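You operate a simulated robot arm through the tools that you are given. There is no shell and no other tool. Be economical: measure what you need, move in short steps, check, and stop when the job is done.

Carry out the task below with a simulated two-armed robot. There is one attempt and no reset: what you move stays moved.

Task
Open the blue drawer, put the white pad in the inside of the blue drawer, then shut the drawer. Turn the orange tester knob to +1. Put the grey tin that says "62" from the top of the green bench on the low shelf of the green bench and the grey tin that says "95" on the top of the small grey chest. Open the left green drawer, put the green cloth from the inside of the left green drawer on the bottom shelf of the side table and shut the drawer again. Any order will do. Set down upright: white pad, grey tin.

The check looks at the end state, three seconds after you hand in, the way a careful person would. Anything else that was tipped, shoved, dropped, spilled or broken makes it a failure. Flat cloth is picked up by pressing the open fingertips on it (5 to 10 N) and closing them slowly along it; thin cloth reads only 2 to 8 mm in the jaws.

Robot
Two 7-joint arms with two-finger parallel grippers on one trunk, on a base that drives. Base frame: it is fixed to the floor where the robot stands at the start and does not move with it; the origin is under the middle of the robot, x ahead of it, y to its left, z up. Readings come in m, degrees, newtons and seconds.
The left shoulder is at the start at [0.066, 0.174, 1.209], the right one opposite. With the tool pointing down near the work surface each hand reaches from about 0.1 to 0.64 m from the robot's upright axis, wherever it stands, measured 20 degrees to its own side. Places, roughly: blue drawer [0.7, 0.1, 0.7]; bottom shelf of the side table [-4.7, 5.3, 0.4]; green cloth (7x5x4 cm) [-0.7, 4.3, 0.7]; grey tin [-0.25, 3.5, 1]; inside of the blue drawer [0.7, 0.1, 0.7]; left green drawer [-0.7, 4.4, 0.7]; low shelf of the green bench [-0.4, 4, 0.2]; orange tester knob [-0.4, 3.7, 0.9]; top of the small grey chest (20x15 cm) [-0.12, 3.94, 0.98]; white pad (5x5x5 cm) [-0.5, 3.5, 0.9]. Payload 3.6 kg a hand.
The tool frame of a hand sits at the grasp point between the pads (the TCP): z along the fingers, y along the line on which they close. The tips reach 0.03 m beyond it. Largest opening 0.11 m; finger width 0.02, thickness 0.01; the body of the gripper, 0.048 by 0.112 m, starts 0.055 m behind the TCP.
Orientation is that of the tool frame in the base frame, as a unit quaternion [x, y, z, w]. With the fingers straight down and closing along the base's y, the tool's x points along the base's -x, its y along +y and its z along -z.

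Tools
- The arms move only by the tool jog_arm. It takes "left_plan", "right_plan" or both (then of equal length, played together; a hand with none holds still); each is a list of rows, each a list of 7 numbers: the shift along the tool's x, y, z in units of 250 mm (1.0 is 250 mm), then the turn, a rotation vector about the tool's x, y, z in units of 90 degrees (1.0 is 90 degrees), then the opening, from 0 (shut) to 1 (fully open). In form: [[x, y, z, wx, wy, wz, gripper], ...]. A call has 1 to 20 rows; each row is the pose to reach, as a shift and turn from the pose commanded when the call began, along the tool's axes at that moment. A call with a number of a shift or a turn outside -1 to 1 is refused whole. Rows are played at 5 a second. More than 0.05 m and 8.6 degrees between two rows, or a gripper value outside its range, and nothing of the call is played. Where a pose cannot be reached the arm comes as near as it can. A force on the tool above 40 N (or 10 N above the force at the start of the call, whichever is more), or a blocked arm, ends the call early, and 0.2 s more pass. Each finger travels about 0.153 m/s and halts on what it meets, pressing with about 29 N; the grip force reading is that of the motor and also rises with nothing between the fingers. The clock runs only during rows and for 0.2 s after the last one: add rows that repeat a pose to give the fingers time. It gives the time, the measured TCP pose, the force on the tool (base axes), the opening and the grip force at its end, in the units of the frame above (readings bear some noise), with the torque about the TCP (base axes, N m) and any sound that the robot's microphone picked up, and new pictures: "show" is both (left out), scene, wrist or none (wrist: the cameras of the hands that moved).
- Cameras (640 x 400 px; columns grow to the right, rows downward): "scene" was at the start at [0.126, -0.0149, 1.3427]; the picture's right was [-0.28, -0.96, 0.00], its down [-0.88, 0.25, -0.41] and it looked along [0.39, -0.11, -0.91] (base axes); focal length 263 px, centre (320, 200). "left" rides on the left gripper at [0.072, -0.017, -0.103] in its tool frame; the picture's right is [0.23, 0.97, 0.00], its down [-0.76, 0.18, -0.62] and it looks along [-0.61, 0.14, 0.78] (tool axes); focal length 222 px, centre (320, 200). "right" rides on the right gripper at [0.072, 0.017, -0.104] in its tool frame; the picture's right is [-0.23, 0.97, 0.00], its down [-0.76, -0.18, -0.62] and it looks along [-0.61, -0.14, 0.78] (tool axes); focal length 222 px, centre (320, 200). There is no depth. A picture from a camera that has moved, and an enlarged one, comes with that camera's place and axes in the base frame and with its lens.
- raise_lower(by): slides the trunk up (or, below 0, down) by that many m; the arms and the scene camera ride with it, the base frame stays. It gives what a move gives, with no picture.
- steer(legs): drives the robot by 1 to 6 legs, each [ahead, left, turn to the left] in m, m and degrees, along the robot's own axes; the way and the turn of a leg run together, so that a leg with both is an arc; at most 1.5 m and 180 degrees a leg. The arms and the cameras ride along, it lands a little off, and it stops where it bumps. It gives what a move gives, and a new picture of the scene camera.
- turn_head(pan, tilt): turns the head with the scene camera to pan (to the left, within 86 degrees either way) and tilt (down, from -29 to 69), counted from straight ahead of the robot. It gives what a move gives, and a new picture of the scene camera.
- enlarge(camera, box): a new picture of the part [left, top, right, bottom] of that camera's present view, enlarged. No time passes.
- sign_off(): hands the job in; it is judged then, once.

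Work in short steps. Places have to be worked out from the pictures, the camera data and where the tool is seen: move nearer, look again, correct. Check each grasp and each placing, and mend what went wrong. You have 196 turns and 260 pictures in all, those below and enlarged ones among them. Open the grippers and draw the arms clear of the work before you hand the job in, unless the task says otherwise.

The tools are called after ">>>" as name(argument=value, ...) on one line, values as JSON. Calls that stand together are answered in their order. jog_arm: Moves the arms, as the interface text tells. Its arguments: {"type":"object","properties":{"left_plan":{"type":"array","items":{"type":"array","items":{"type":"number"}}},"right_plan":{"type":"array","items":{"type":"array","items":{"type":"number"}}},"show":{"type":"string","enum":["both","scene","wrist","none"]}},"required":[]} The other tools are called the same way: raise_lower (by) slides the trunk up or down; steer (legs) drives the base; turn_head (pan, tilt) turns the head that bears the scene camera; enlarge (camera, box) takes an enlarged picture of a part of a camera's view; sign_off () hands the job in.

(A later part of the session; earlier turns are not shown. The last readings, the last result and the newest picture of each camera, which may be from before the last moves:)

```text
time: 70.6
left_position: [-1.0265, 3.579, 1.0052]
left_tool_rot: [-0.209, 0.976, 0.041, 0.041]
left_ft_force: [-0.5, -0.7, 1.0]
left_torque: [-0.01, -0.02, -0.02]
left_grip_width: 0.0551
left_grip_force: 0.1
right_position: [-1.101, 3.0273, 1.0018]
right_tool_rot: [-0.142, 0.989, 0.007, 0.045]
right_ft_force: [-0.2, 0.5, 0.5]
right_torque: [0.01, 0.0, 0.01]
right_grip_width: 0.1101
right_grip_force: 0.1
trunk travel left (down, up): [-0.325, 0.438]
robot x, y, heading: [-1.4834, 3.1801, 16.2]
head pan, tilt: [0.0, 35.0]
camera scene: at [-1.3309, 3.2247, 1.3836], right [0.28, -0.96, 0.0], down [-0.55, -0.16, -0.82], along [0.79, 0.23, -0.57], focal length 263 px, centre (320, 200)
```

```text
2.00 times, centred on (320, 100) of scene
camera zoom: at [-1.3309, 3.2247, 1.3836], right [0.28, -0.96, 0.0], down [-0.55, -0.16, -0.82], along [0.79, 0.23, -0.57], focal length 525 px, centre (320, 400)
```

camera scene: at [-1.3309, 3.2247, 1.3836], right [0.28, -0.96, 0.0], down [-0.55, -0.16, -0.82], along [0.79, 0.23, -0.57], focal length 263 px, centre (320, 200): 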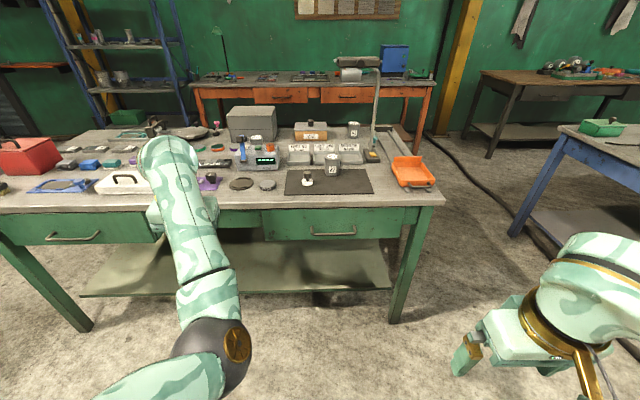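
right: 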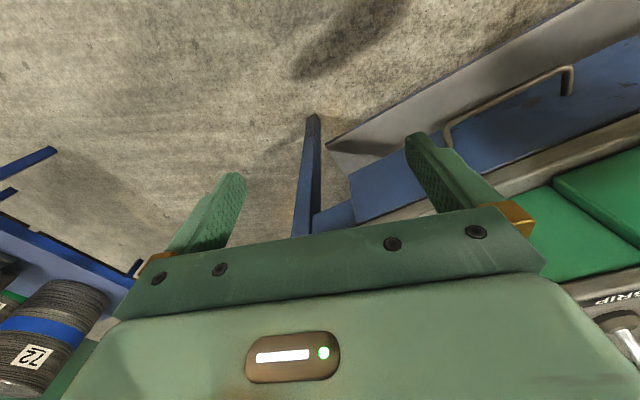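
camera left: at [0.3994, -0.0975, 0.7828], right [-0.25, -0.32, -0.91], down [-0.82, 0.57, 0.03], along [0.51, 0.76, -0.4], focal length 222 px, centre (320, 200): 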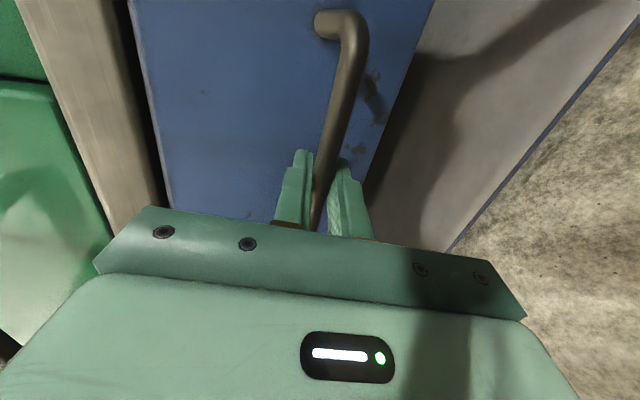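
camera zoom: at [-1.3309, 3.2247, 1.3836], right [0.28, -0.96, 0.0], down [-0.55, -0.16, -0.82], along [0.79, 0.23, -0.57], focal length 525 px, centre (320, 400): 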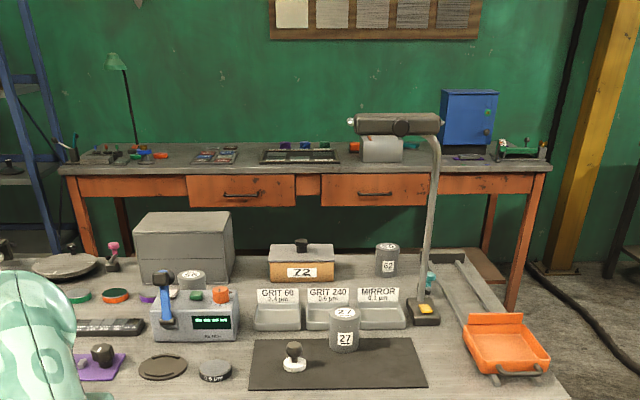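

Clear view: tins "27" (mat), "62" (back right), one behind the tester (likely 95), grey chest behind it. A 1.4 m aisle exists behind the bench. I raise the trunk for clearance and approach the front for the tester knob.

>>> raise_lower(by=0.15)

>>> steer(legs=[[0.45, 0, 1]])

>>> enlarge(camera="scene", box=[200, 0, 400, 125])

```text
time: 72.3
left_position: [-1.0275, 3.5808, 1.1541]
left_tool_rot: [-0.209, 0.976, 0.04, 0.04]
left_ft_force: [0.6, 0.1, 0.0]
left_torque: [-0.01, -0.03, -0.02]
left_grip_width: 0.055
left_grip_force: 0.0
right_position: [-1.1021, 3.027, 1.1514]
right_tool_rot: [-0.143, 0.989, 0.006, 0.045]
right_ft_force: [0.5, -0.5, -0.3]
right_torque: [0.0, 0.0, -0.05]
right_grip_width: 0.1098
right_grip_force: 0.1
trunk travel left (down, up): [-0.475, 0.288]
robot x, y, heading: [-1.4821, 3.1796, 16.6]
head pan, tilt: [0.0, 35.0]
```

```text
time: 75.0
left_position: [-0.605, 3.7209, 1.1536]
left_tool_rot: [-0.219, 0.974, 0.042, 0.04]
left_ft_force: [0.3, 0.2, 0.1]
left_torque: [-0.01, -0.03, -0.03]
left_grip_width: 0.055
left_grip_force: 0.1
right_position: [-0.6694, 3.1664, 1.1534]
right_tool_rot: [-0.153, 0.987, 0.007, 0.047]
right_ft_force: [0.6, -0.6, 0.4]
right_torque: [0.0, 0.01, -0.02]
right_grip_width: 0.11
right_grip_force: 0.1
trunk travel left (down, up): [-0.475, 0.288]
robot x, y, heading: [-1.0541, 3.3088, 17.3]
head pan, tilt: [0.0, 35.0]
camera scene: at [-0.942, 3.3464, 1.535], right [0.3, -0.95, 0.0], down [-0.55, -0.17, -0.82], along [0.78, 0.25, -0.57], focal length 263 px, centre (320, 200)
```

scene: 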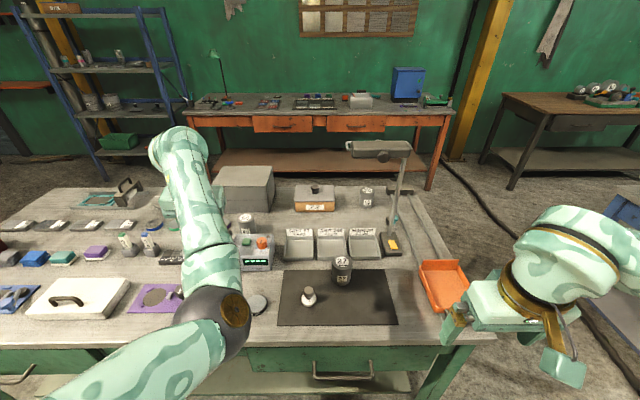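

```text
3.20 times, centred on (300, 62) of scene
camera zoom: at [-0.942, 3.3464, 1.535], right [0.3, -0.95, 0.0], down [-0.55, -0.17, -0.82], along [0.78, 0.25, -0.57], focal length 840 px, centre (384, 640)
```

zoom: 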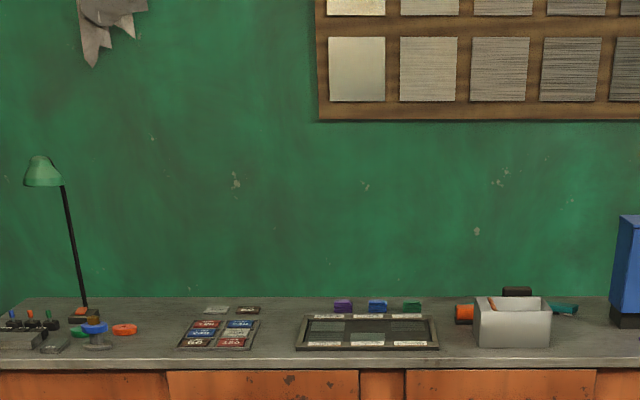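

The enlarge missed; I zoom on the tester.

>>> enlarge(camera="scene", box=[220, 200, 300, 280])

```text
5.00 times, centred on (260, 240) of scene
camera zoom: at [-0.942, 3.3464, 1.535], right [0.3, -0.95, 0.0], down [-0.55, -0.17, -0.82], along [0.78, 0.25, -0.57], focal length 1313 px, centre (620, 0)
```

zoom: 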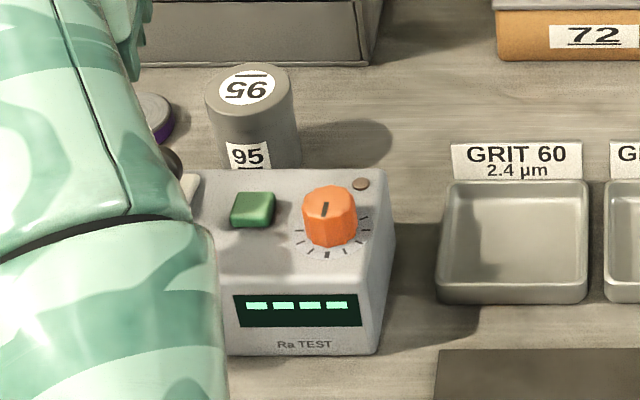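

Tin "95" is behind the tester; the orange knob sits on top at about (-.46,3.68). I straighten the left hand, pull it in, then drive 14 cm closer.

>>> jog_arm(left_plan=[[0.1, -0.08, 0, 0.01, 0.015, 0.022, 0.5], [0.2, -0.16, 0, 0.02, 0.03, 0.044, 0.5], [0.3, -0.24, 0, 0.03, 0.045, 0.066, 0.5], [0.4, -0.32, 0, 0.041, 0.061, 0.089, 0.5], [0.4, -0.32, 0, 0.041, 0.061, 0.089, 0.5]], show="none")

>>> steer(legs=[[0.14, 0, 0]])

>>> jog_arm(left_plan=[[0, 0, 0, 0, 0, 0, 0.5]], show="wrist")

```text
time: 76.2
left_position: [-0.6176, 3.6293, 1.0891]
left_tool_rot: [-0.153, 0.988, 0.002, -0.001]
left_ft_force: [0.0, -0.4, 0.3]
left_torque: [0.02, -0.02, -0.04]
left_grip_width: 0.0551
left_grip_force: 0.0
left hand out of reach, approached as far as the arm can: row 2, 3, 4, 5
right_position: [-0.6707, 3.1666, 1.1525]
right_tool_rot: [-0.152, 0.987, 0.006, 0.047]
right_ft_force: [-0.3, -0.1, -0.1]
right_torque: [0.02, 0.0, -0.03]
right_grip_width: 0.1097
right_grip_force: 0.1
trunk travel left (down, up): [-0.475, 0.288]
robot x, y, heading: [-1.0534, 3.3137, 17.6]
head pan, tilt: [0.0, 35.0]
```

```text
time: 77.5
left_position: [-0.4834, 3.672, 1.0877]
left_tool_rot: [-0.151, 0.989, 0.003, -0.002]
left_ft_force: [0.9, 0.0, -0.3]
left_torque: [-0.04, 0.0, 0.01]
left_grip_width: 0.055
left_grip_force: 0.0
right_position: [-0.5371, 3.2079, 1.1527]
right_tool_rot: [-0.152, 0.987, 0.006, 0.046]
right_ft_force: [-0.5, 0.3, -0.1]
right_torque: [0.0, 0.01, 0.01]
right_grip_width: 0.11
right_grip_force: 0.1
trunk travel left (down, up): [-0.475, 0.288]
robot x, y, heading: [-0.9199, 3.354, 17.7]
head pan, tilt: [0.0, 35.0]
camera scene: at [-0.8087, 3.3883, 1.535], right [0.3, -0.95, 0.0], down [-0.55, -0.17, -0.82], along [0.78, 0.25, -0.57], focal length 263 px, centre (320, 200)
```

scene: 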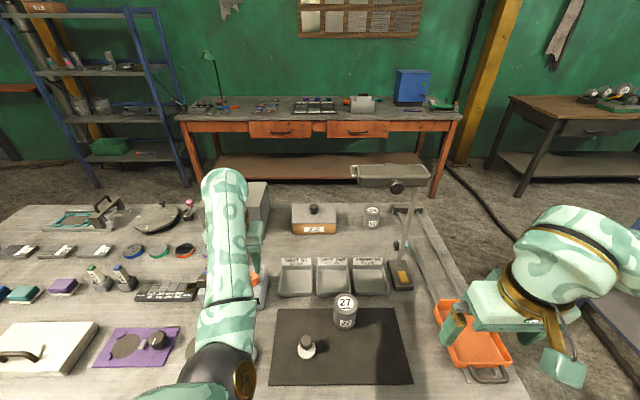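

```text
time: 77.9
left_position: [-0.485, 3.6719, 1.0896]
left_tool_rot: [-0.152, 0.988, 0.004, -0.002]
left_ft_force: [0.9, 0.1, 0.1]
left_torque: [0.0, -0.02, -0.03]
left_grip_width: 0.0549
left_grip_force: 0.0
right_position: [-0.5391, 3.207, 1.1508]
right_tool_rot: [-0.152, 0.987, 0.007, 0.046]
right_ft_force: [0.7, 0.0, -0.3]
right_torque: [0.03, 0.03, 0.0]
right_grip_width: 0.1098
right_grip_force: 0.1
trunk travel left (down, up): [-0.475, 0.288]
robot x, y, heading: [-0.9213, 3.3545, 17.4]
head pan, tilt: [0.0, 35.0]
camera left: at [-0.549, 3.6328, 1.1936], right [-0.51, 0.86, 0.01], down [0.68, 0.39, 0.62], along [0.53, 0.32, -0.78], focal length 222 px, centre (320, 200)
```

left: 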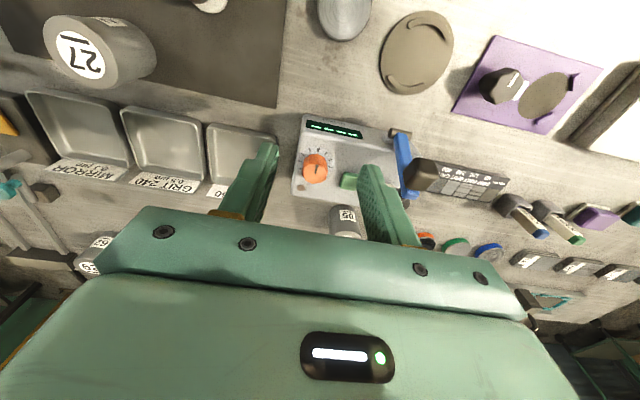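

>>> enlarge(camera="left", box=[280, 110, 380, 210])

```text
4.00 times, centred on (330, 160) of left
camera zoom: at [-0.549, 3.6328, 1.1936], right [-0.51, 0.86, 0.01], down [0.68, 0.39, 0.62], along [0.53, 0.32, -0.78], focal length 888 px, centre (280, 360)
```

zoom: 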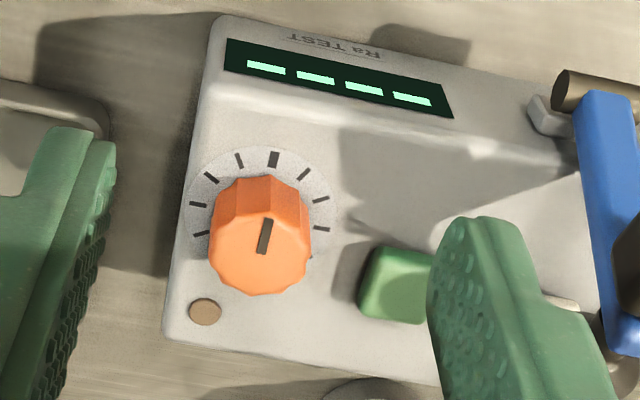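

>>> enlarge(camera="left", box=[305, 140, 340, 175])

```text
11.43 times, centred on (322, 158) of left
camera zoom: at [-0.549, 3.6328, 1.1936], right [-0.51, 0.86, 0.01], down [0.68, 0.39, 0.62], along [0.53, 0.32, -0.78], focal length 2538 px, centre (291, 686)
```

zoom: 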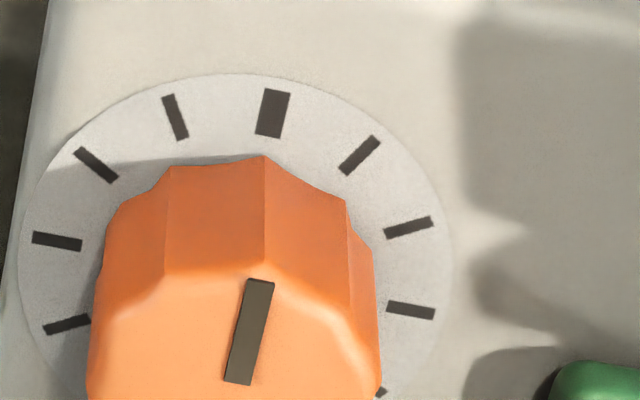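

The pointer now aims at the big (zero) tick facing front; ticks are ~30° apart. Knob top ≈(-.43,3.70,.96). I move above it with the fingers turned so they avoid the green button, and look again.

>>> jog_arm(left_plan=[[-0.024, 0.004, 0.015, 0, 0, -0.0833, 0.5], [-0.048, 0.009, 0.03, 0, 0, -0.167, 0.5], [-0.072, 0.013, 0.045, 0, 0, -0.25, 0.5], [-0.096, 0.017, 0.06, 0, 0, -0.333, 0.5], [-0.12, 0.022, 0.075, 0, 0, -0.417, 0.5], [-0.144, 0.026, 0.09, 0, 0, -0.5, 0.5], [-0.168, 0.03, 0.105, 0, 0, -0.583, 0.5], [-0.192, 0.034, 0.12, 0, 0, -0.667, 0.5], [-0.216, 0.039, 0.14, 0, 0, -0.75, 0.5], [-0.24, 0.043, 0.156, 0, 0, -0.833, 0.5], [-0.24, 0.043, 0.156, 0, 0, -0.833, 0.5]], show="both")

```text
time: 80.3
left_position: [-0.4296, 3.6984, 1.0496]
left_tool_rot: [0.723, -0.691, -0.004, 0.0]
left_ft_force: [0.3, -0.4, -0.2]
left_torque: [-0.01, -0.03, -0.01]
left_grip_width: 0.0548
left_grip_force: 0.0
right_position: [-0.5383, 3.207, 1.1518]
right_tool_rot: [-0.152, 0.987, 0.007, 0.045]
right_ft_force: [-1.0, 0.7, 0.3]
right_torque: [0.02, 0.02, 0.0]
right_grip_width: 0.1102
right_grip_force: 0.0
trunk travel left (down, up): [-0.475, 0.288]
robot x, y, heading: [-0.9246, 3.3523, 17.4]
head pan, tilt: [0.0, 35.0]
camera scene: at [-0.8098, 3.388, 1.5351], right [0.3, -0.95, 0.0], down [-0.55, -0.17, -0.82], along [0.78, 0.25, -0.57], focal length 263 px, centre (320, 200)
camera left: at [-0.4091, 3.6262, 1.1533], right [-0.96, -0.27, 0.0], down [-0.21, 0.75, 0.63], along [-0.17, 0.6, -0.78], focal length 222 px, centre (320, 200)
```

scene: 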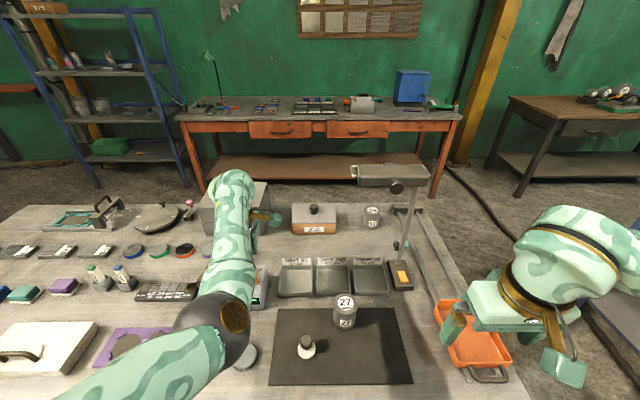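
left: 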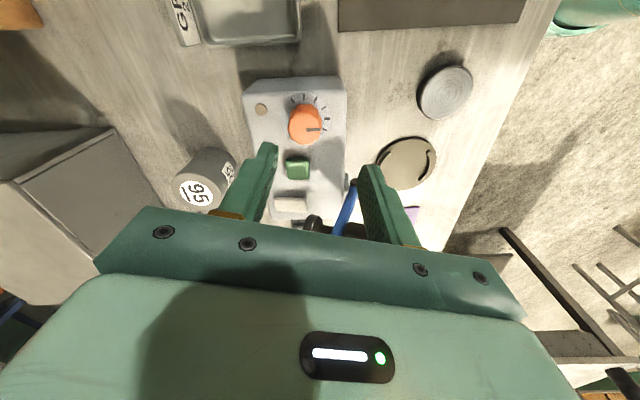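

Knob centre refines to (-.415,3.695). I shift 1.4 cm and descend around it.

>>> jog_arm(left_plan=[[0.019, -0.058, 0.0, 0, 0, 0, 0.5], [0.019, -0.058, 0.1, 0, 0, 0, 0.5], [0.019, -0.058, 0.2, 0, 0, 0, 0.5], [0.019, -0.058, 0.27, 0, 0, 0, 0.5]], show="wrist")

```text
time: 81.3
left_position: [-0.4153, 3.696, 0.9802]
left_tool_rot: [0.721, -0.693, -0.004, 0.001]
left_ft_force: [-0.3, 0.1, 0.7]
left_torque: [0.02, 0.0, 0.01]
left_grip_width: 0.0548
left_grip_force: 0.1
right_position: [-0.5377, 3.2077, 1.1516]
right_tool_rot: [-0.152, 0.987, 0.007, 0.046]
right_ft_force: [-0.1, -0.3, -0.3]
right_torque: [0.0, -0.01, 0.03]
right_grip_width: 0.1099
right_grip_force: 0.1
trunk travel left (down, up): [-0.475, 0.288]
robot x, y, heading: [-0.9231, 3.3502, 17.4]
head pan, tilt: [0.0, 35.0]
camera left: at [-0.396, 3.6226, 1.0849], right [-0.96, -0.27, 0.0], down [-0.21, 0.75, 0.63], along [-0.17, 0.6, -0.78], focal length 222 px, centre (320, 200)
```

left: 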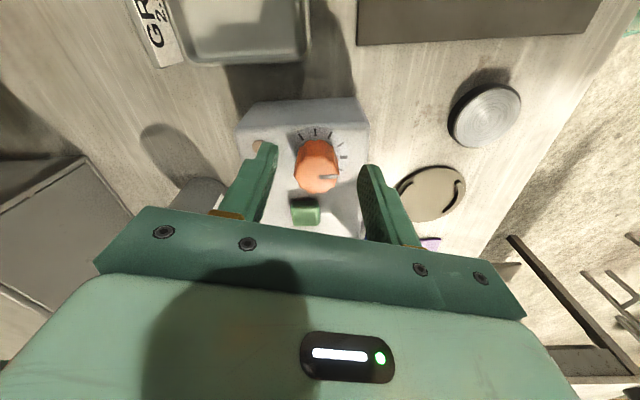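

Knob is centred between the fingers. I descend 1 cm more and close, checking grip.

>>> jog_arm(left_plan=[[0, 0, 0.02, 0, 0, 0, 0.5], [0, 0, 0.04, 0, 0, 0, 0.5], [0, 0, 0.04, 0, 0, 0, 0.35], [0, 0, 0.04, 0, 0, 0, 0.2], [0, 0, 0.04, 0, 0, 0, 0.2]], show="wrist")

```text
time: 82.5
left_position: [-0.416, 3.6943, 0.971]
left_tool_rot: [0.722, -0.692, -0.005, 0.0]
left_ft_force: [-0.3, -0.8, -0.3]
left_torque: [0.24, -0.07, -0.02]
left_grip_width: 0.0307
left_grip_force: 44.8
right_position: [-0.538, 3.2078, 1.1523]
right_tool_rot: [-0.152, 0.987, 0.007, 0.046]
right_ft_force: [-0.2, -0.1, 0.4]
right_torque: [0.01, -0.03, 0.03]
right_grip_width: 0.1098
right_grip_force: 0.0
trunk travel left (down, up): [-0.475, 0.288]
robot x, y, heading: [-0.9208, 3.3535, 17.6]
head pan, tilt: [0.0, 35.0]
camera left: at [-0.3958, 3.6229, 1.0754], right [-0.96, -0.27, 0.0], down [-0.21, 0.75, 0.63], along [-0.17, 0.6, -0.78], focal length 222 px, centre (320, 200)
```

left: 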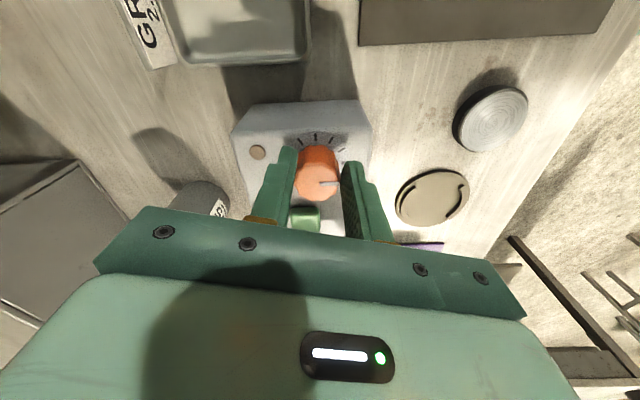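

Knob gripped at 31 mm. I turn it 30° clockwise (seen from above).

>>> jog_arm(left_plan=[[0, 0, 0, 0, 0, 0.07, 0.2], [0, 0, 0, 0, 0, 0.14, 0.2], [0, 0, 0, 0, 0, 0.21, 0.2], [0, 0, 0, 0, 0, 0.28, 0.2], [0, 0, 0, 0, 0, 0.333, 0.2], [0, 0, 0, 0, 0, 0.333, 0.2]], show="wrist")

>>> enlarge(camera="left", box=[240, 80, 400, 240])

```text
time: 83.9
left_position: [-0.4214, 3.697, 0.9719]
left_tool_rot: [-0.517, 0.856, 0.005, -0.002]
left_ft_force: [-33.6, -1.2, -7.9]
left_torque: [0.89, 0.48, 0.31]
left_grip_width: 0.0305
left_grip_force: 45.2
right_position: [-0.5415, 3.2082, 1.1531]
right_tool_rot: [-0.152, 0.987, 0.007, 0.048]
right_ft_force: [-0.9, -0.7, -0.2]
right_torque: [0.01, 0.02, 0.01]
right_grip_width: 0.1099
right_grip_force: 0.0
trunk travel left (down, up): [-0.475, 0.288]
robot x, y, heading: [-0.9195, 3.3532, 17.6]
head pan, tilt: [0.0, 35.0]
camera left: at [-0.4393, 3.6237, 1.0757], right [-0.97, 0.25, 0.01], down [0.2, 0.75, 0.63], along [0.15, 0.61, -0.78], focal length 222 px, centre (320, 200)
```

left: 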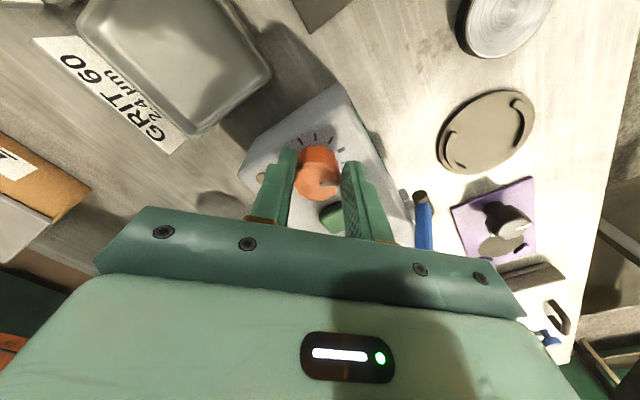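

```text
2.50 times, centred on (320, 160) of left
camera zoom: at [-0.4393, 3.6237, 1.0757], right [-0.97, 0.25, 0.01], down [0.2, 0.75, 0.63], along [0.15, 0.61, -0.78], focal length 555 px, centre (320, 300)
```

zoom: 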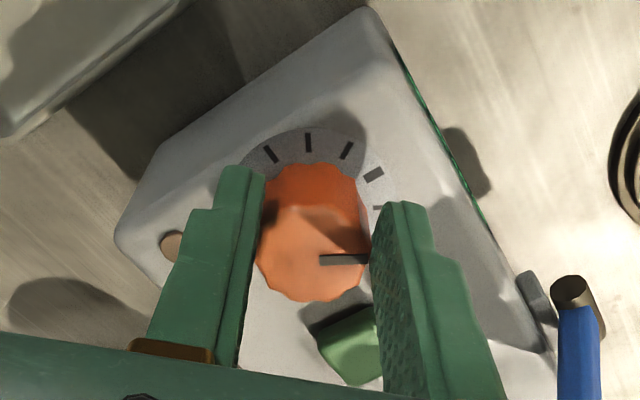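

I release and rise to check the pointer and the display.

>>> jog_arm(left_plan=[[0, 0, 0, 0, 0, 0, 0.35], [0, 0, 0, 0, 0, 0, 0.5], [0, 0, -0.1, 0, 0, 0, 0.5], [0, 0, -0.25, 0, 0, 0, 0.5], [0, 0, -0.4, 0, 0, 0, 0.5]], show="none")

>>> enlarge(camera="left", box=[250, 60, 390, 200])

```text
time: 85.1
left_position: [-0.4165, 3.6962, 1.0723]
left_tool_rot: [-0.518, 0.855, 0.003, -0.001]
left_ft_force: [0.2, 0.6, 0.5]
left_torque: [0.0, 0.0, -0.02]
left_grip_width: 0.0548
left_grip_force: 0.1
right_position: [-0.5378, 3.2081, 1.1512]
right_tool_rot: [-0.152, 0.987, 0.007, 0.046]
right_ft_force: [0.0, -1.0, -0.9]
right_torque: [0.01, 0.0, -0.01]
right_grip_width: 0.1102
right_grip_force: 0.1
trunk travel left (down, up): [-0.475, 0.288]
robot x, y, heading: [-0.9208, 3.3517, 17.6]
head pan, tilt: [0.0, 35.0]
```

```text
2.86 times, centred on (320, 130) of left
camera zoom: at [-0.4346, 3.6229, 1.1762], right [-0.97, 0.25, 0.01], down [0.2, 0.75, 0.63], along [0.15, 0.61, -0.78], focal length 635 px, centre (320, 400)
```

zoom: 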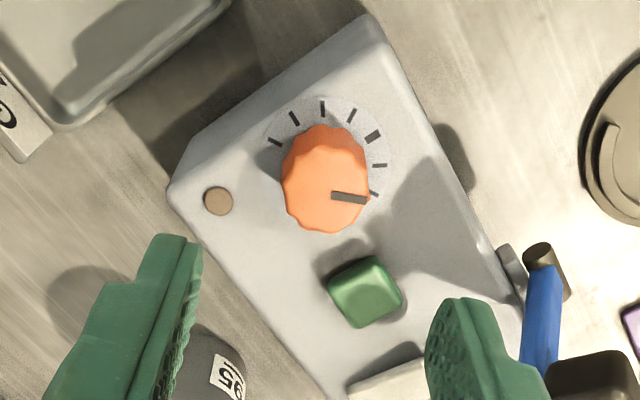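

Pointer moved about one tick clockwise; I zoom tighter to measure the alignment precisely.

>>> enlarge(camera="left", box=[305, 78, 345, 118])

>>> enlarge(camera="scene", box=[220, 260, 300, 310])

```text
10.00 times, centred on (325, 98) of left
camera zoom: at [-0.4346, 3.6229, 1.1762], right [-0.97, 0.25, 0.01], down [0.2, 0.75, 0.63], along [0.15, 0.61, -0.78], focal length 2221 px, centre (270, 1220)
```

zoom: 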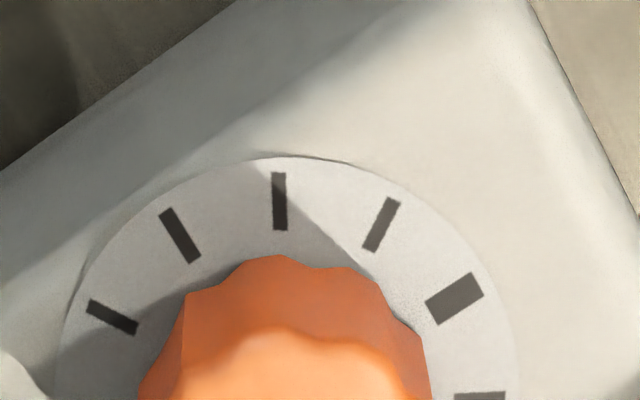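

```text
8.00 times, centred on (260, 285) of scene
camera zoom: at [-0.81, 3.3882, 1.5351], right [0.3, -0.95, 0.0], down [-0.55, -0.17, -0.82], along [0.78, 0.25, -0.57], focal length 2100 px, centre (800, -480)
```

zoom: 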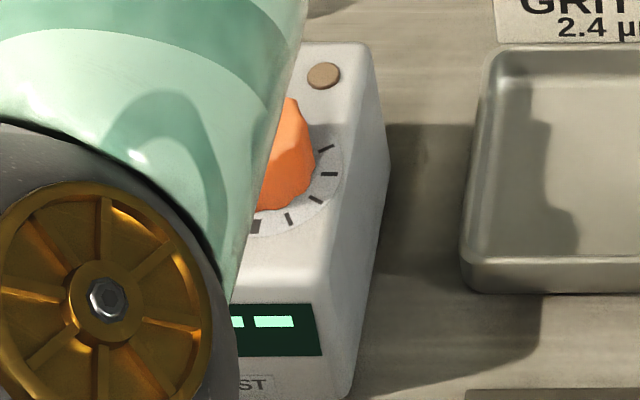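

I lift the hand, back the robot off and view the tester from the head camera.

>>> jog_arm(left_plan=[[0, 0, -0.15, 0, 0, 0, 0.5], [0, 0, -0.3, 0, 0, 0, 0.5]], show="none")

>>> steer(legs=[[-0.25, 0, 0], [0, 0.45, 0]])

>>> turn_head(pan=-20, tilt=40)

```text
time: 85.7
left_position: [-0.415, 3.6931, 1.1474]
left_tool_rot: [-0.518, 0.855, 0.004, -0.002]
left_ft_force: [-0.6, 0.3, 0.4]
left_torque: [0.01, 0.03, -0.01]
left_grip_width: 0.055
left_grip_force: 0.1
right_position: [-0.5384, 3.2078, 1.1516]
right_tool_rot: [-0.152, 0.987, 0.007, 0.045]
right_ft_force: [0.6, 0.1, 0.3]
right_torque: [0.0, 0.01, -0.01]
right_grip_width: 0.1099
right_grip_force: 0.0
trunk travel left (down, up): [-0.475, 0.288]
robot x, y, heading: [-0.9174, 3.3488, 17.3]
head pan, tilt: [0.0, 35.0]
```

```text
time: 89.8
left_position: [-0.7836, 4.0333, 1.1476]
left_tool_rot: [-0.515, 0.857, 0.003, 0.0]
left_ft_force: [-0.4, -0.2, 0.1]
left_torque: [0.01, 0.0, -0.03]
left_grip_width: 0.055
left_grip_force: 0.1
right_position: [-0.9113, 3.5474, 1.1521]
right_tool_rot: [-0.149, 0.988, 0.007, 0.046]
right_ft_force: [0.1, 0.2, -0.3]
right_torque: [0.01, 0.0, 0.0]
right_grip_width: 0.1099
right_grip_force: 0.1
trunk travel left (down, up): [-0.475, 0.288]
robot x, y, heading: [-1.2947, 3.6958, 17.2]
head pan, tilt: [0.0, 35.0]
camera scene: at [-1.1822, 3.7308, 1.5351], right [0.29, -0.96, 0.0], down [-0.55, -0.17, -0.82], along [0.78, 0.24, -0.57], focal length 263 px, centre (320, 200)
```

scene: 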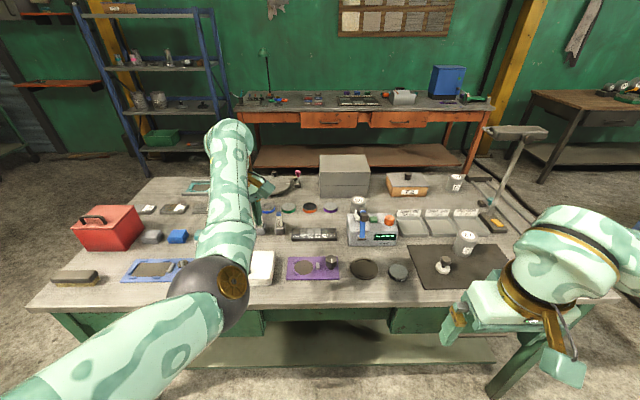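

```text
time: 90.7
left_position: [-0.7845, 4.0333, 1.1482]
left_tool_rot: [-0.515, 0.857, 0.004, -0.001]
left_ft_force: [-0.4, 0.4, -0.5]
left_torque: [-0.01, 0.0, 0.04]
left_grip_width: 0.0549
left_grip_force: 0.1
right_position: [-0.9103, 3.5466, 1.152]
right_tool_rot: [-0.149, 0.988, 0.006, 0.045]
right_ft_force: [0.5, -0.2, 0.2]
right_torque: [0.04, -0.01, -0.01]
right_grip_width: 0.1098
right_grip_force: 0.2
trunk travel left (down, up): [-0.475, 0.288]
robot x, y, heading: [-1.2951, 3.6953, 17.1]
head pan, tilt: [-20.0, 40.0]
camera scene: at [-1.1812, 3.6999, 1.5275], right [-0.05, -1.0, 0.0], down [-0.64, 0.03, -0.77], along [0.76, -0.04, -0.64], focal length 263 px, centre (320, 200)
```

scene: 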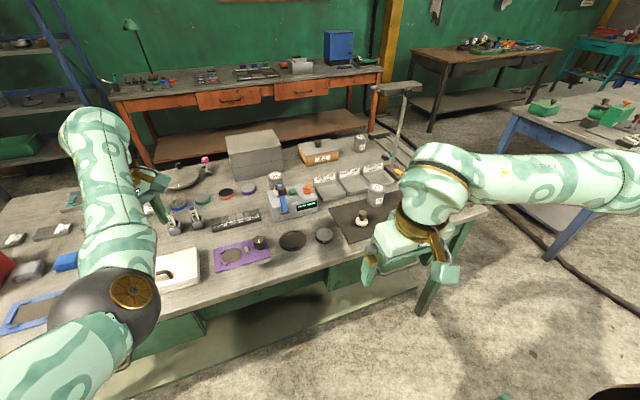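

>>> enlarge(camera="scene", box=[290, 175, 330, 215])

```text
10.00 times, centred on (310, 195) of scene
camera zoom: at [-1.1812, 3.6999, 1.5275], right [-0.05, -1.0, 0.0], down [-0.64, 0.03, -0.77], along [0.76, -0.04, -0.64], focal length 2626 px, centre (420, 250)
```

zoom: 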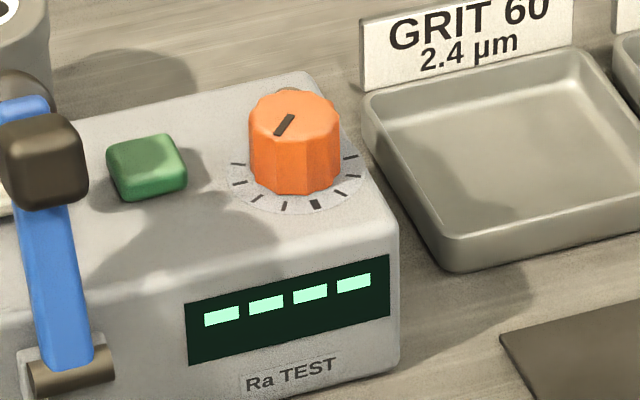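

>>> enlarge(camera="scene", box=[300, 180, 316, 196])

```text
16.00 times, centred on (308, 188) of scene
camera zoom: at [-1.1812, 3.6999, 1.5275], right [-0.05, -1.0, 0.0], down [-0.64, 0.03, -0.77], along [0.76, -0.04, -0.64], focal length 4201 px, centre (512, 392)
```

zoom: 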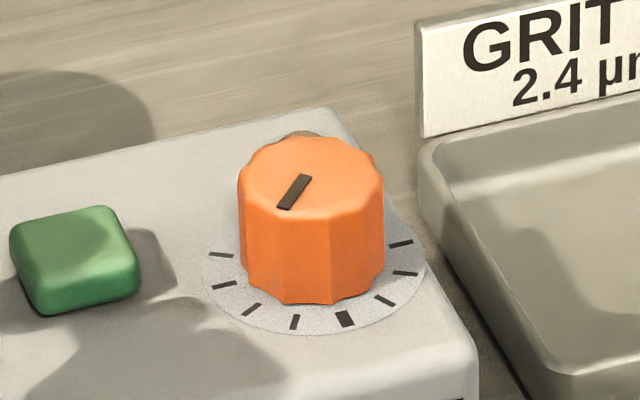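

The pointer is ~9° past the +1 tick; I'll fine-correct it when I come back here for the pad. Next the left drawer: handle estimated at v≈1.35 along the bench. I back off, shift left and lower the trunk.

>>> steer(legs=[[-0.29, 0.26, 0]])

>>> raise_lower(by=-0.31)

>>> turn_head(pan=12, tilt=40)

```text
time: 93.1
left_position: [-1.136, 4.1987, 1.1484]
left_tool_rot: [-0.515, 0.857, 0.003, -0.001]
left_ft_force: [-0.3, -0.6, -0.1]
left_torque: [0.0, 0.0, 0.0]
left_grip_width: 0.0548
left_grip_force: 0.1
right_position: [-1.2622, 3.7137, 1.1522]
right_tool_rot: [-0.15, 0.988, 0.006, 0.046]
right_ft_force: [-0.3, 0.3, -0.1]
right_torque: [-0.01, 0.02, 0.02]
right_grip_width: 0.1101
right_grip_force: 0.1
trunk travel left (down, up): [-0.475, 0.288]
robot x, y, heading: [-1.6422, 3.8587, 17.0]
head pan, tilt: [-20.0, 40.0]
camera scene: at [-1.5331, 3.8668, 1.5276], right [-0.05, -1.0, 0.0], down [-0.64, 0.03, -0.77], along [0.77, -0.04, -0.64], focal length 263 px, centre (320, 200)
```

scene: 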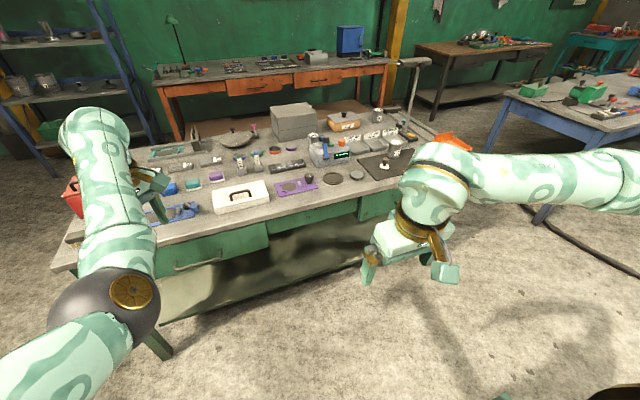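

```text
time: 96.2
left_position: [-1.1203, 4.2044, 0.7407]
left_tool_rot: [-0.512, 0.854, 0.025, -0.09]
left_ft_force: [-0.3, -1.1, 1.0]
left_torque: [-0.02, -0.03, 0.03]
left_grip_width: 0.055
left_grip_force: 0.1
right_position: [-1.241, 3.7211, 0.7939]
right_tool_rot: [-0.15, 0.988, -0.007, -0.047]
right_ft_force: [-1.0, 0.1, 0.3]
right_torque: [0.0, -0.01, -0.01]
right_grip_width: 0.1101
right_grip_force: 0.1
trunk travel left (down, up): [-0.165, 0.598]
robot x, y, heading: [-1.6454, 3.8636, 17.3]
head pan, tilt: [-20.0, 40.0]
```

```text
time: 97.2
left_position: [-1.1192, 4.2046, 0.7403]
left_tool_rot: [-0.512, 0.854, 0.025, -0.091]
left_ft_force: [0.3, -0.2, -0.5]
left_torque: [0.01, 0.02, -0.01]
left_grip_width: 0.0552
left_grip_force: 0.0
right_position: [-1.242, 3.7218, 0.7933]
right_tool_rot: [-0.15, 0.988, -0.007, -0.048]
right_ft_force: [0.0, 0.2, -1.1]
right_torque: [0.0, -0.02, -0.02]
right_grip_width: 0.1101
right_grip_force: 0.0
trunk travel left (down, up): [-0.165, 0.598]
robot x, y, heading: [-1.6453, 3.8612, 17.1]
head pan, tilt: [12.0, 40.0]
camera scene: at [-1.4292, 3.9473, 1.2105], right [0.49, -0.87, 0.0], down [-0.56, -0.31, -0.77], along [0.67, 0.37, -0.64], focal length 263 px, centre (320, 200)
```

scene: 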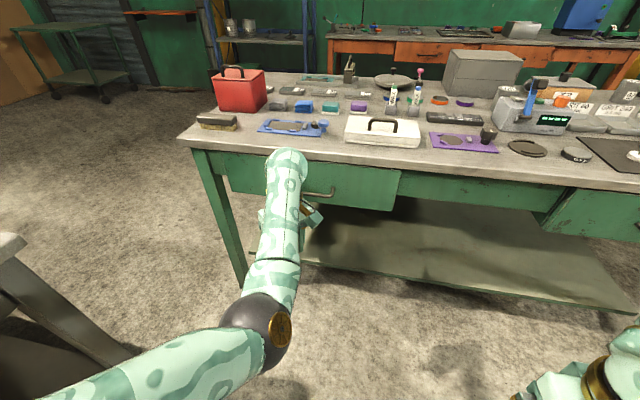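

The handle's right end is at about u≈-.04, v≈1.30, z≈.77. I turn the hand 45° so that the closing axis lies along the pull direction.

>>> jog_arm(left_plan=[[0, 0, 0, 0, 0, -0.084, 0.5], [0, 0, 0, 0, 0, -0.168, 0.5], [0, 0, 0, 0, 0, -0.252, 0.5], [0, 0, 0, 0, 0, -0.336, 0.5], [0, 0, 0, 0, 0, -0.42, 0.5], [0, 0, 0, 0, 0, -0.5, 0.5], [0, 0, 0, 0, 0, -0.5, 0.5]], show="none")

```text
time: 98.8
left_position: [-1.1205, 4.2042, 0.741]
left_tool_rot: [0.801, -0.592, -0.059, 0.074]
left_ft_force: [-0.1, -0.1, 0.1]
left_torque: [-0.01, -0.01, -0.01]
left_grip_width: 0.055
left_grip_force: 0.0
right_position: [-1.2411, 3.7204, 0.7928]
right_tool_rot: [-0.149, 0.988, -0.008, -0.047]
right_ft_force: [0.3, -0.1, 0.7]
right_torque: [0.0, 0.01, -0.04]
right_grip_width: 0.1103
right_grip_force: 0.0
trunk travel left (down, up): [-0.165, 0.598]
robot x, y, heading: [-1.6443, 3.8625, 17.1]
head pan, tilt: [12.0, 40.0]
```

Now pitch the fingers forward 80° while rising 6 cm.

>>> jog_arm(left_plan=[[0, 0.004, -0.022, 0.081, 0, 0, 0.5], [0, 0.008, -0.043, 0.162, 0, 0, 0.5], [0, 0.012, -0.064, 0.243, 0, 0, 0.5], [0, 0.016, -0.086, 0.324, 0, 0, 0.5], [0, 0.02, -0.107, 0.405, 0, 0, 0.5], [0, 0.024, -0.129, 0.486, 0, 0, 0.5], [0, 0.028, -0.15, 0.567, 0, 0, 0.5], [0, 0.032, -0.172, 0.648, 0, 0, 0.5], [0, 0.036, -0.193, 0.729, 0, 0, 0.5], [0, 0.04, -0.215, 0.81, 0, 0, 0.5], [0, 0.044, -0.236, 0.89, 0, 0, 0.5], [0, 0.044, -0.236, 0.89, 0, 0, 0.5]])

```text
time: 100.5
left_position: [-1.0841, 4.23, 0.868]
left_tool_rot: [0.72, -0.529, 0.253, -0.371]
left_ft_force: [-1.0, -0.5, -0.6]
left_torque: [0.03, 0.02, 0.01]
left_grip_width: 0.0552
left_grip_force: 0.1
right_position: [-1.2407, 3.7219, 0.7932]
right_tool_rot: [-0.149, 0.988, -0.008, -0.046]
right_ft_force: [0.8, -0.1, 1.0]
right_torque: [-0.04, -0.02, 0.0]
right_grip_width: 0.1099
right_grip_force: 0.1
trunk travel left (down, up): [-0.165, 0.598]
robot x, y, heading: [-1.6425, 3.8621, 17.2]
head pan, tilt: [12.0, 40.0]
stopped in row 8 (left hand): the arm was blocked; the commanded pose is now the measured one
camera scene: at [-1.4293, 3.9476, 1.2105], right [0.49, -0.87, 0.0], down [-0.56, -0.31, -0.77], along [0.67, 0.37, -0.64], focal length 263 px, centre (320, 200)
camera left: at [-1.1311, 4.1365, 0.9422], right [-0.49, -0.38, -0.79], down [-0.81, 0.53, 0.25], along [0.32, 0.76, -0.56], focal length 222 px, centre (320, 200)
```

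scene: 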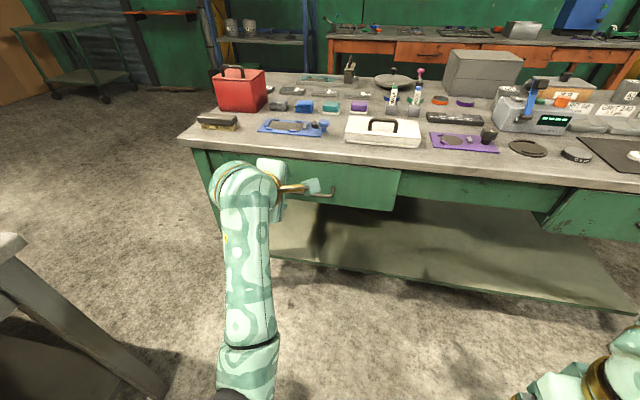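
left: 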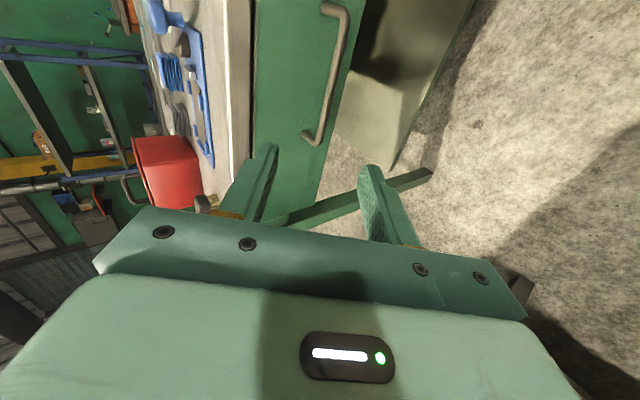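

Hand stopped at 37° pitch, but by the wrist view the bar (centre ≈(-.947,4.257,.77)) lies almost exactly along the tool axis, 17 cm ahead. I approach along it with a narrower opening.

>>> jog_arm(left_plan=[[0.03, 0, 0.12, 0, 0, 0, 0.4], [0.06, 0, 0.26, 0, 0, 0, 0.4], [0.06, 0, 0.4, 0, 0, 0, 0.4], [0.06, 0, 0.5, 0, 0, 0, 0.4], [0.06, 0, 0.5, 0, 0, 0, 0.4]])

```text
time: 101.7
left_position: [-0.9856, 4.2467, 0.7912]
left_tool_rot: [0.721, -0.529, 0.255, -0.368]
left_ft_force: [0.6, -0.3, -0.2]
left_torque: [0.0, 0.03, 0.01]
left_grip_width: 0.0439
left_grip_force: 0.0
right_position: [-1.2411, 3.7216, 0.7943]
right_tool_rot: [-0.15, 0.988, -0.006, -0.047]
right_ft_force: [0.4, -0.3, -0.8]
right_torque: [0.04, -0.01, -0.01]
right_grip_width: 0.11
right_grip_force: 0.0
trunk travel left (down, up): [-0.165, 0.598]
robot x, y, heading: [-1.6469, 3.8629, 17.1]
head pan, tilt: [12.0, 40.0]
camera scene: at [-1.4293, 3.9473, 1.2105], right [0.49, -0.87, 0.0], down [-0.56, -0.31, -0.77], along [0.67, 0.37, -0.64], focal length 263 px, centre (320, 200)
camera left: at [-1.0321, 4.1521, 0.8656], right [-0.49, -0.38, -0.78], down [-0.81, 0.53, 0.25], along [0.32, 0.76, -0.57], focal length 222 px, centre (320, 200)
```

scene: 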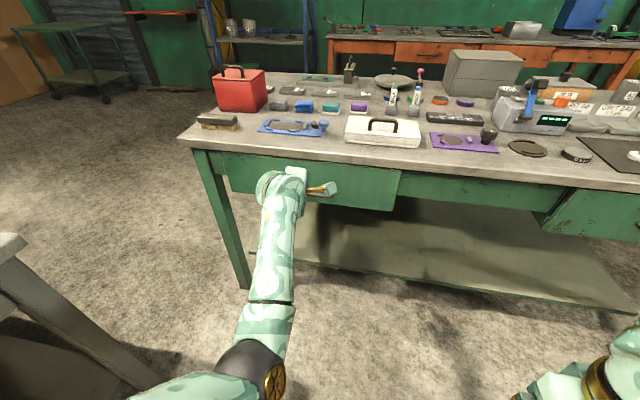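
left: 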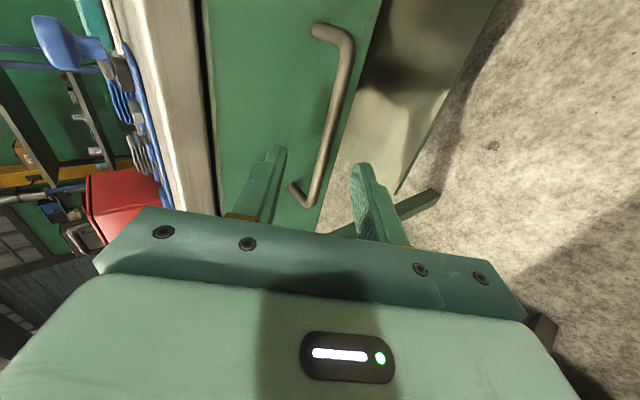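

Bar is well between the fingers; advance 3 cm and close.

>>> jog_arm(left_plan=[[0, 0, 0.06, 0, 0, 0, 0.4], [0, 0, 0.12, 0, 0, 0, 0.4], [0, 0, 0.12, 0, 0, 0, 0.2], [0, 0, 0.12, 0, 0, 0, 0.0], [0, 0, 0.12, 0, 0, 0, 0.0], [0, 0, 0.12, 0, 0, 0, 0.0]], show="wrist")

```text
time: 103.1
left_position: [-0.9637, 4.2532, 0.7729]
left_tool_rot: [0.721, -0.53, 0.255, -0.367]
left_ft_force: [-0.3, -0.8, 0.2]
left_torque: [0.01, -0.04, -0.02]
left_grip_width: 0.0
left_grip_force: 28.6
right_position: [-1.241, 3.7205, 0.7934]
right_tool_rot: [-0.15, 0.988, -0.007, -0.047]
right_ft_force: [0.0, -0.4, -0.8]
right_torque: [0.0, 0.01, 0.03]
right_grip_width: 0.1101
right_grip_force: 0.0
trunk travel left (down, up): [-0.165, 0.598]
robot x, y, heading: [-1.6428, 3.8616, 17.3]
head pan, tilt: [12.0, 40.0]
camera left: at [-1.0098, 4.1601, 0.8476], right [-0.49, -0.38, -0.78], down [-0.81, 0.53, 0.25], along [0.32, 0.76, -0.57], focal length 222 px, centre (320, 200)
```

left: 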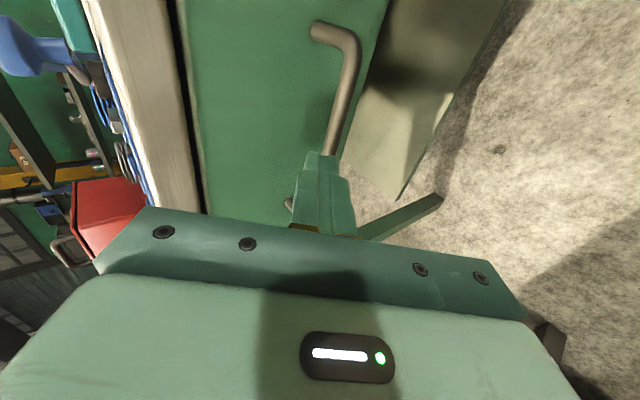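

The jaws closed just short of the bar; re-solving from this view puts the bar ~6 cm beyond the TCP. I open, advance 4.5 cm, and close again.

>>> jog_arm(left_plan=[[0, 0, -0.02, 0, 0, 0, 0.2], [0, -0.03, 0, 0, 0, 0, 0.4], [0, -0.03, 0.06, 0, 0, 0, 0.4], [0, -0.03, 0.12, 0, 0, 0, 0.4], [0, -0.03, 0.17, 0, 0, 0, 0.4]], show="wrist")

```text
time: 104.3
left_position: [-0.9253, 4.265, 0.7521]
left_tool_rot: [0.72, -0.53, 0.256, -0.367]
left_ft_force: [1.1, -0.3, -3.9]
left_torque: [-0.05, 0.05, 0.01]
left_grip_width: 0.0445
left_grip_force: 0.6
right_position: [-1.2411, 3.7207, 0.7931]
right_tool_rot: [-0.149, 0.988, -0.007, -0.047]
right_ft_force: [0.8, 0.2, 0.8]
right_torque: [0.01, -0.01, 0.01]
right_grip_width: 0.1099
right_grip_force: 0.1
trunk travel left (down, up): [-0.165, 0.598]
robot x, y, heading: [-1.6461, 3.859, 17.2]
head pan, tilt: [12.0, 40.0]
camera left: at [-0.9722, 4.1722, 0.827], right [-0.49, -0.38, -0.78], down [-0.81, 0.53, 0.25], along [0.32, 0.76, -0.57], focal length 222 px, centre (320, 200)
```

left: 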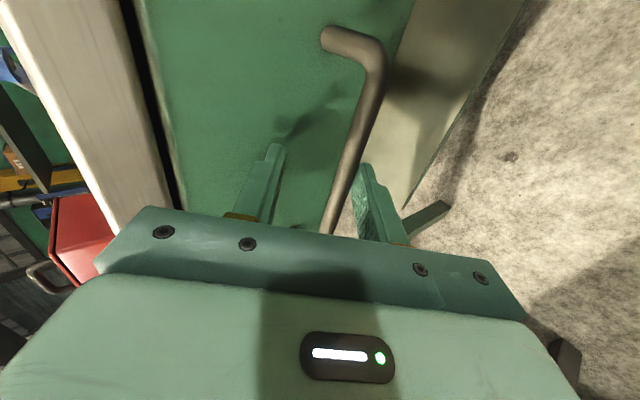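

Bar is inside near the lower finger. Closing.

>>> jog_arm(left_plan=[[0, 0, 0, 0, 0, 0, 0.25], [0, 0, 0, 0, 0, 0, 0.1], [0, 0, 0, 0, 0, 0, 0.0], [0, 0, 0, 0, 0, 0, 0.0]], show="wrist")

```text
time: 105.0
left_position: [-0.9326, 4.263, 0.7386]
left_tool_rot: [0.726, -0.535, 0.247, -0.355]
left_ft_force: [-20.8, -6.7, -19.6]
left_torque: [-0.41, 0.42, 0.7]
left_grip_width: 0.0118
left_grip_force: 28.5
right_position: [-1.2421, 3.7216, 0.792]
right_tool_rot: [-0.15, 0.988, -0.008, -0.047]
right_ft_force: [0.5, 0.5, 0.3]
right_torque: [0.02, 0.02, 0.0]
right_grip_width: 0.11
right_grip_force: 0.1
trunk travel left (down, up): [-0.165, 0.598]
robot x, y, heading: [-1.6472, 3.8548, 17.4]
head pan, tilt: [12.0, 40.0]
stopped in row 3 (left hand): the force on the tool passed its limit at 51 N (the readings are from after the stop); the commanded pose is now the measured one
camera left: at [-0.9774, 4.1709, 0.8155], right [-0.52, -0.39, -0.76], down [-0.8, 0.54, 0.27], along [0.31, 0.75, -0.59], focal length 222 px, centre (320, 200)
```

left: 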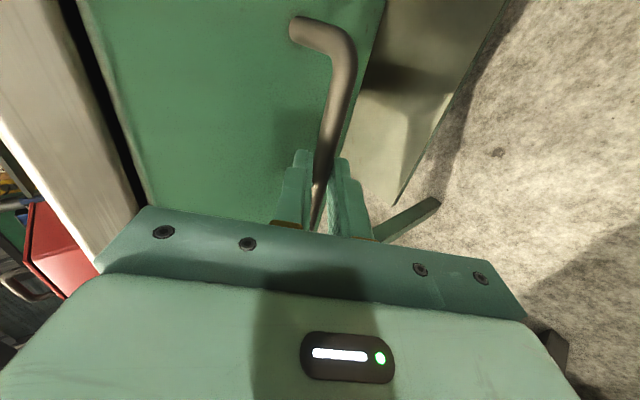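

Gripped (12 mm). Before pulling back I check what is on my left/rear.

>>> turn_head(pan=86, tilt=40)

```text
time: 106.5
left_position: [-0.9321, 4.2634, 0.7404]
left_tool_rot: [0.724, -0.536, 0.247, -0.356]
left_ft_force: [-33.6, -10.3, -26.8]
left_torque: [-0.94, 0.37, 0.47]
left_grip_width: 0.0118
left_grip_force: 45.2
right_position: [-1.2408, 3.7219, 0.7944]
right_tool_rot: [-0.149, 0.988, -0.008, -0.048]
right_ft_force: [-0.1, -0.1, 0.2]
right_torque: [0.03, -0.06, 0.01]
right_grip_width: 0.11
right_grip_force: 0.1
trunk travel left (down, up): [-0.165, 0.598]
robot x, y, heading: [-1.642, 3.8573, 17.2]
head pan, tilt: [85.9, 40.0]
camera scene: at [-1.5233, 3.9897, 1.2104], right [0.97, 0.23, 0.0], down [0.15, -0.63, -0.77], along [-0.17, 0.75, -0.64], focal length 263 px, centre (320, 200)
```

scene: 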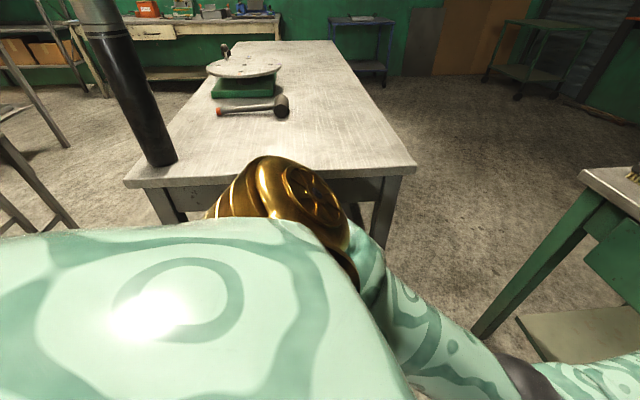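

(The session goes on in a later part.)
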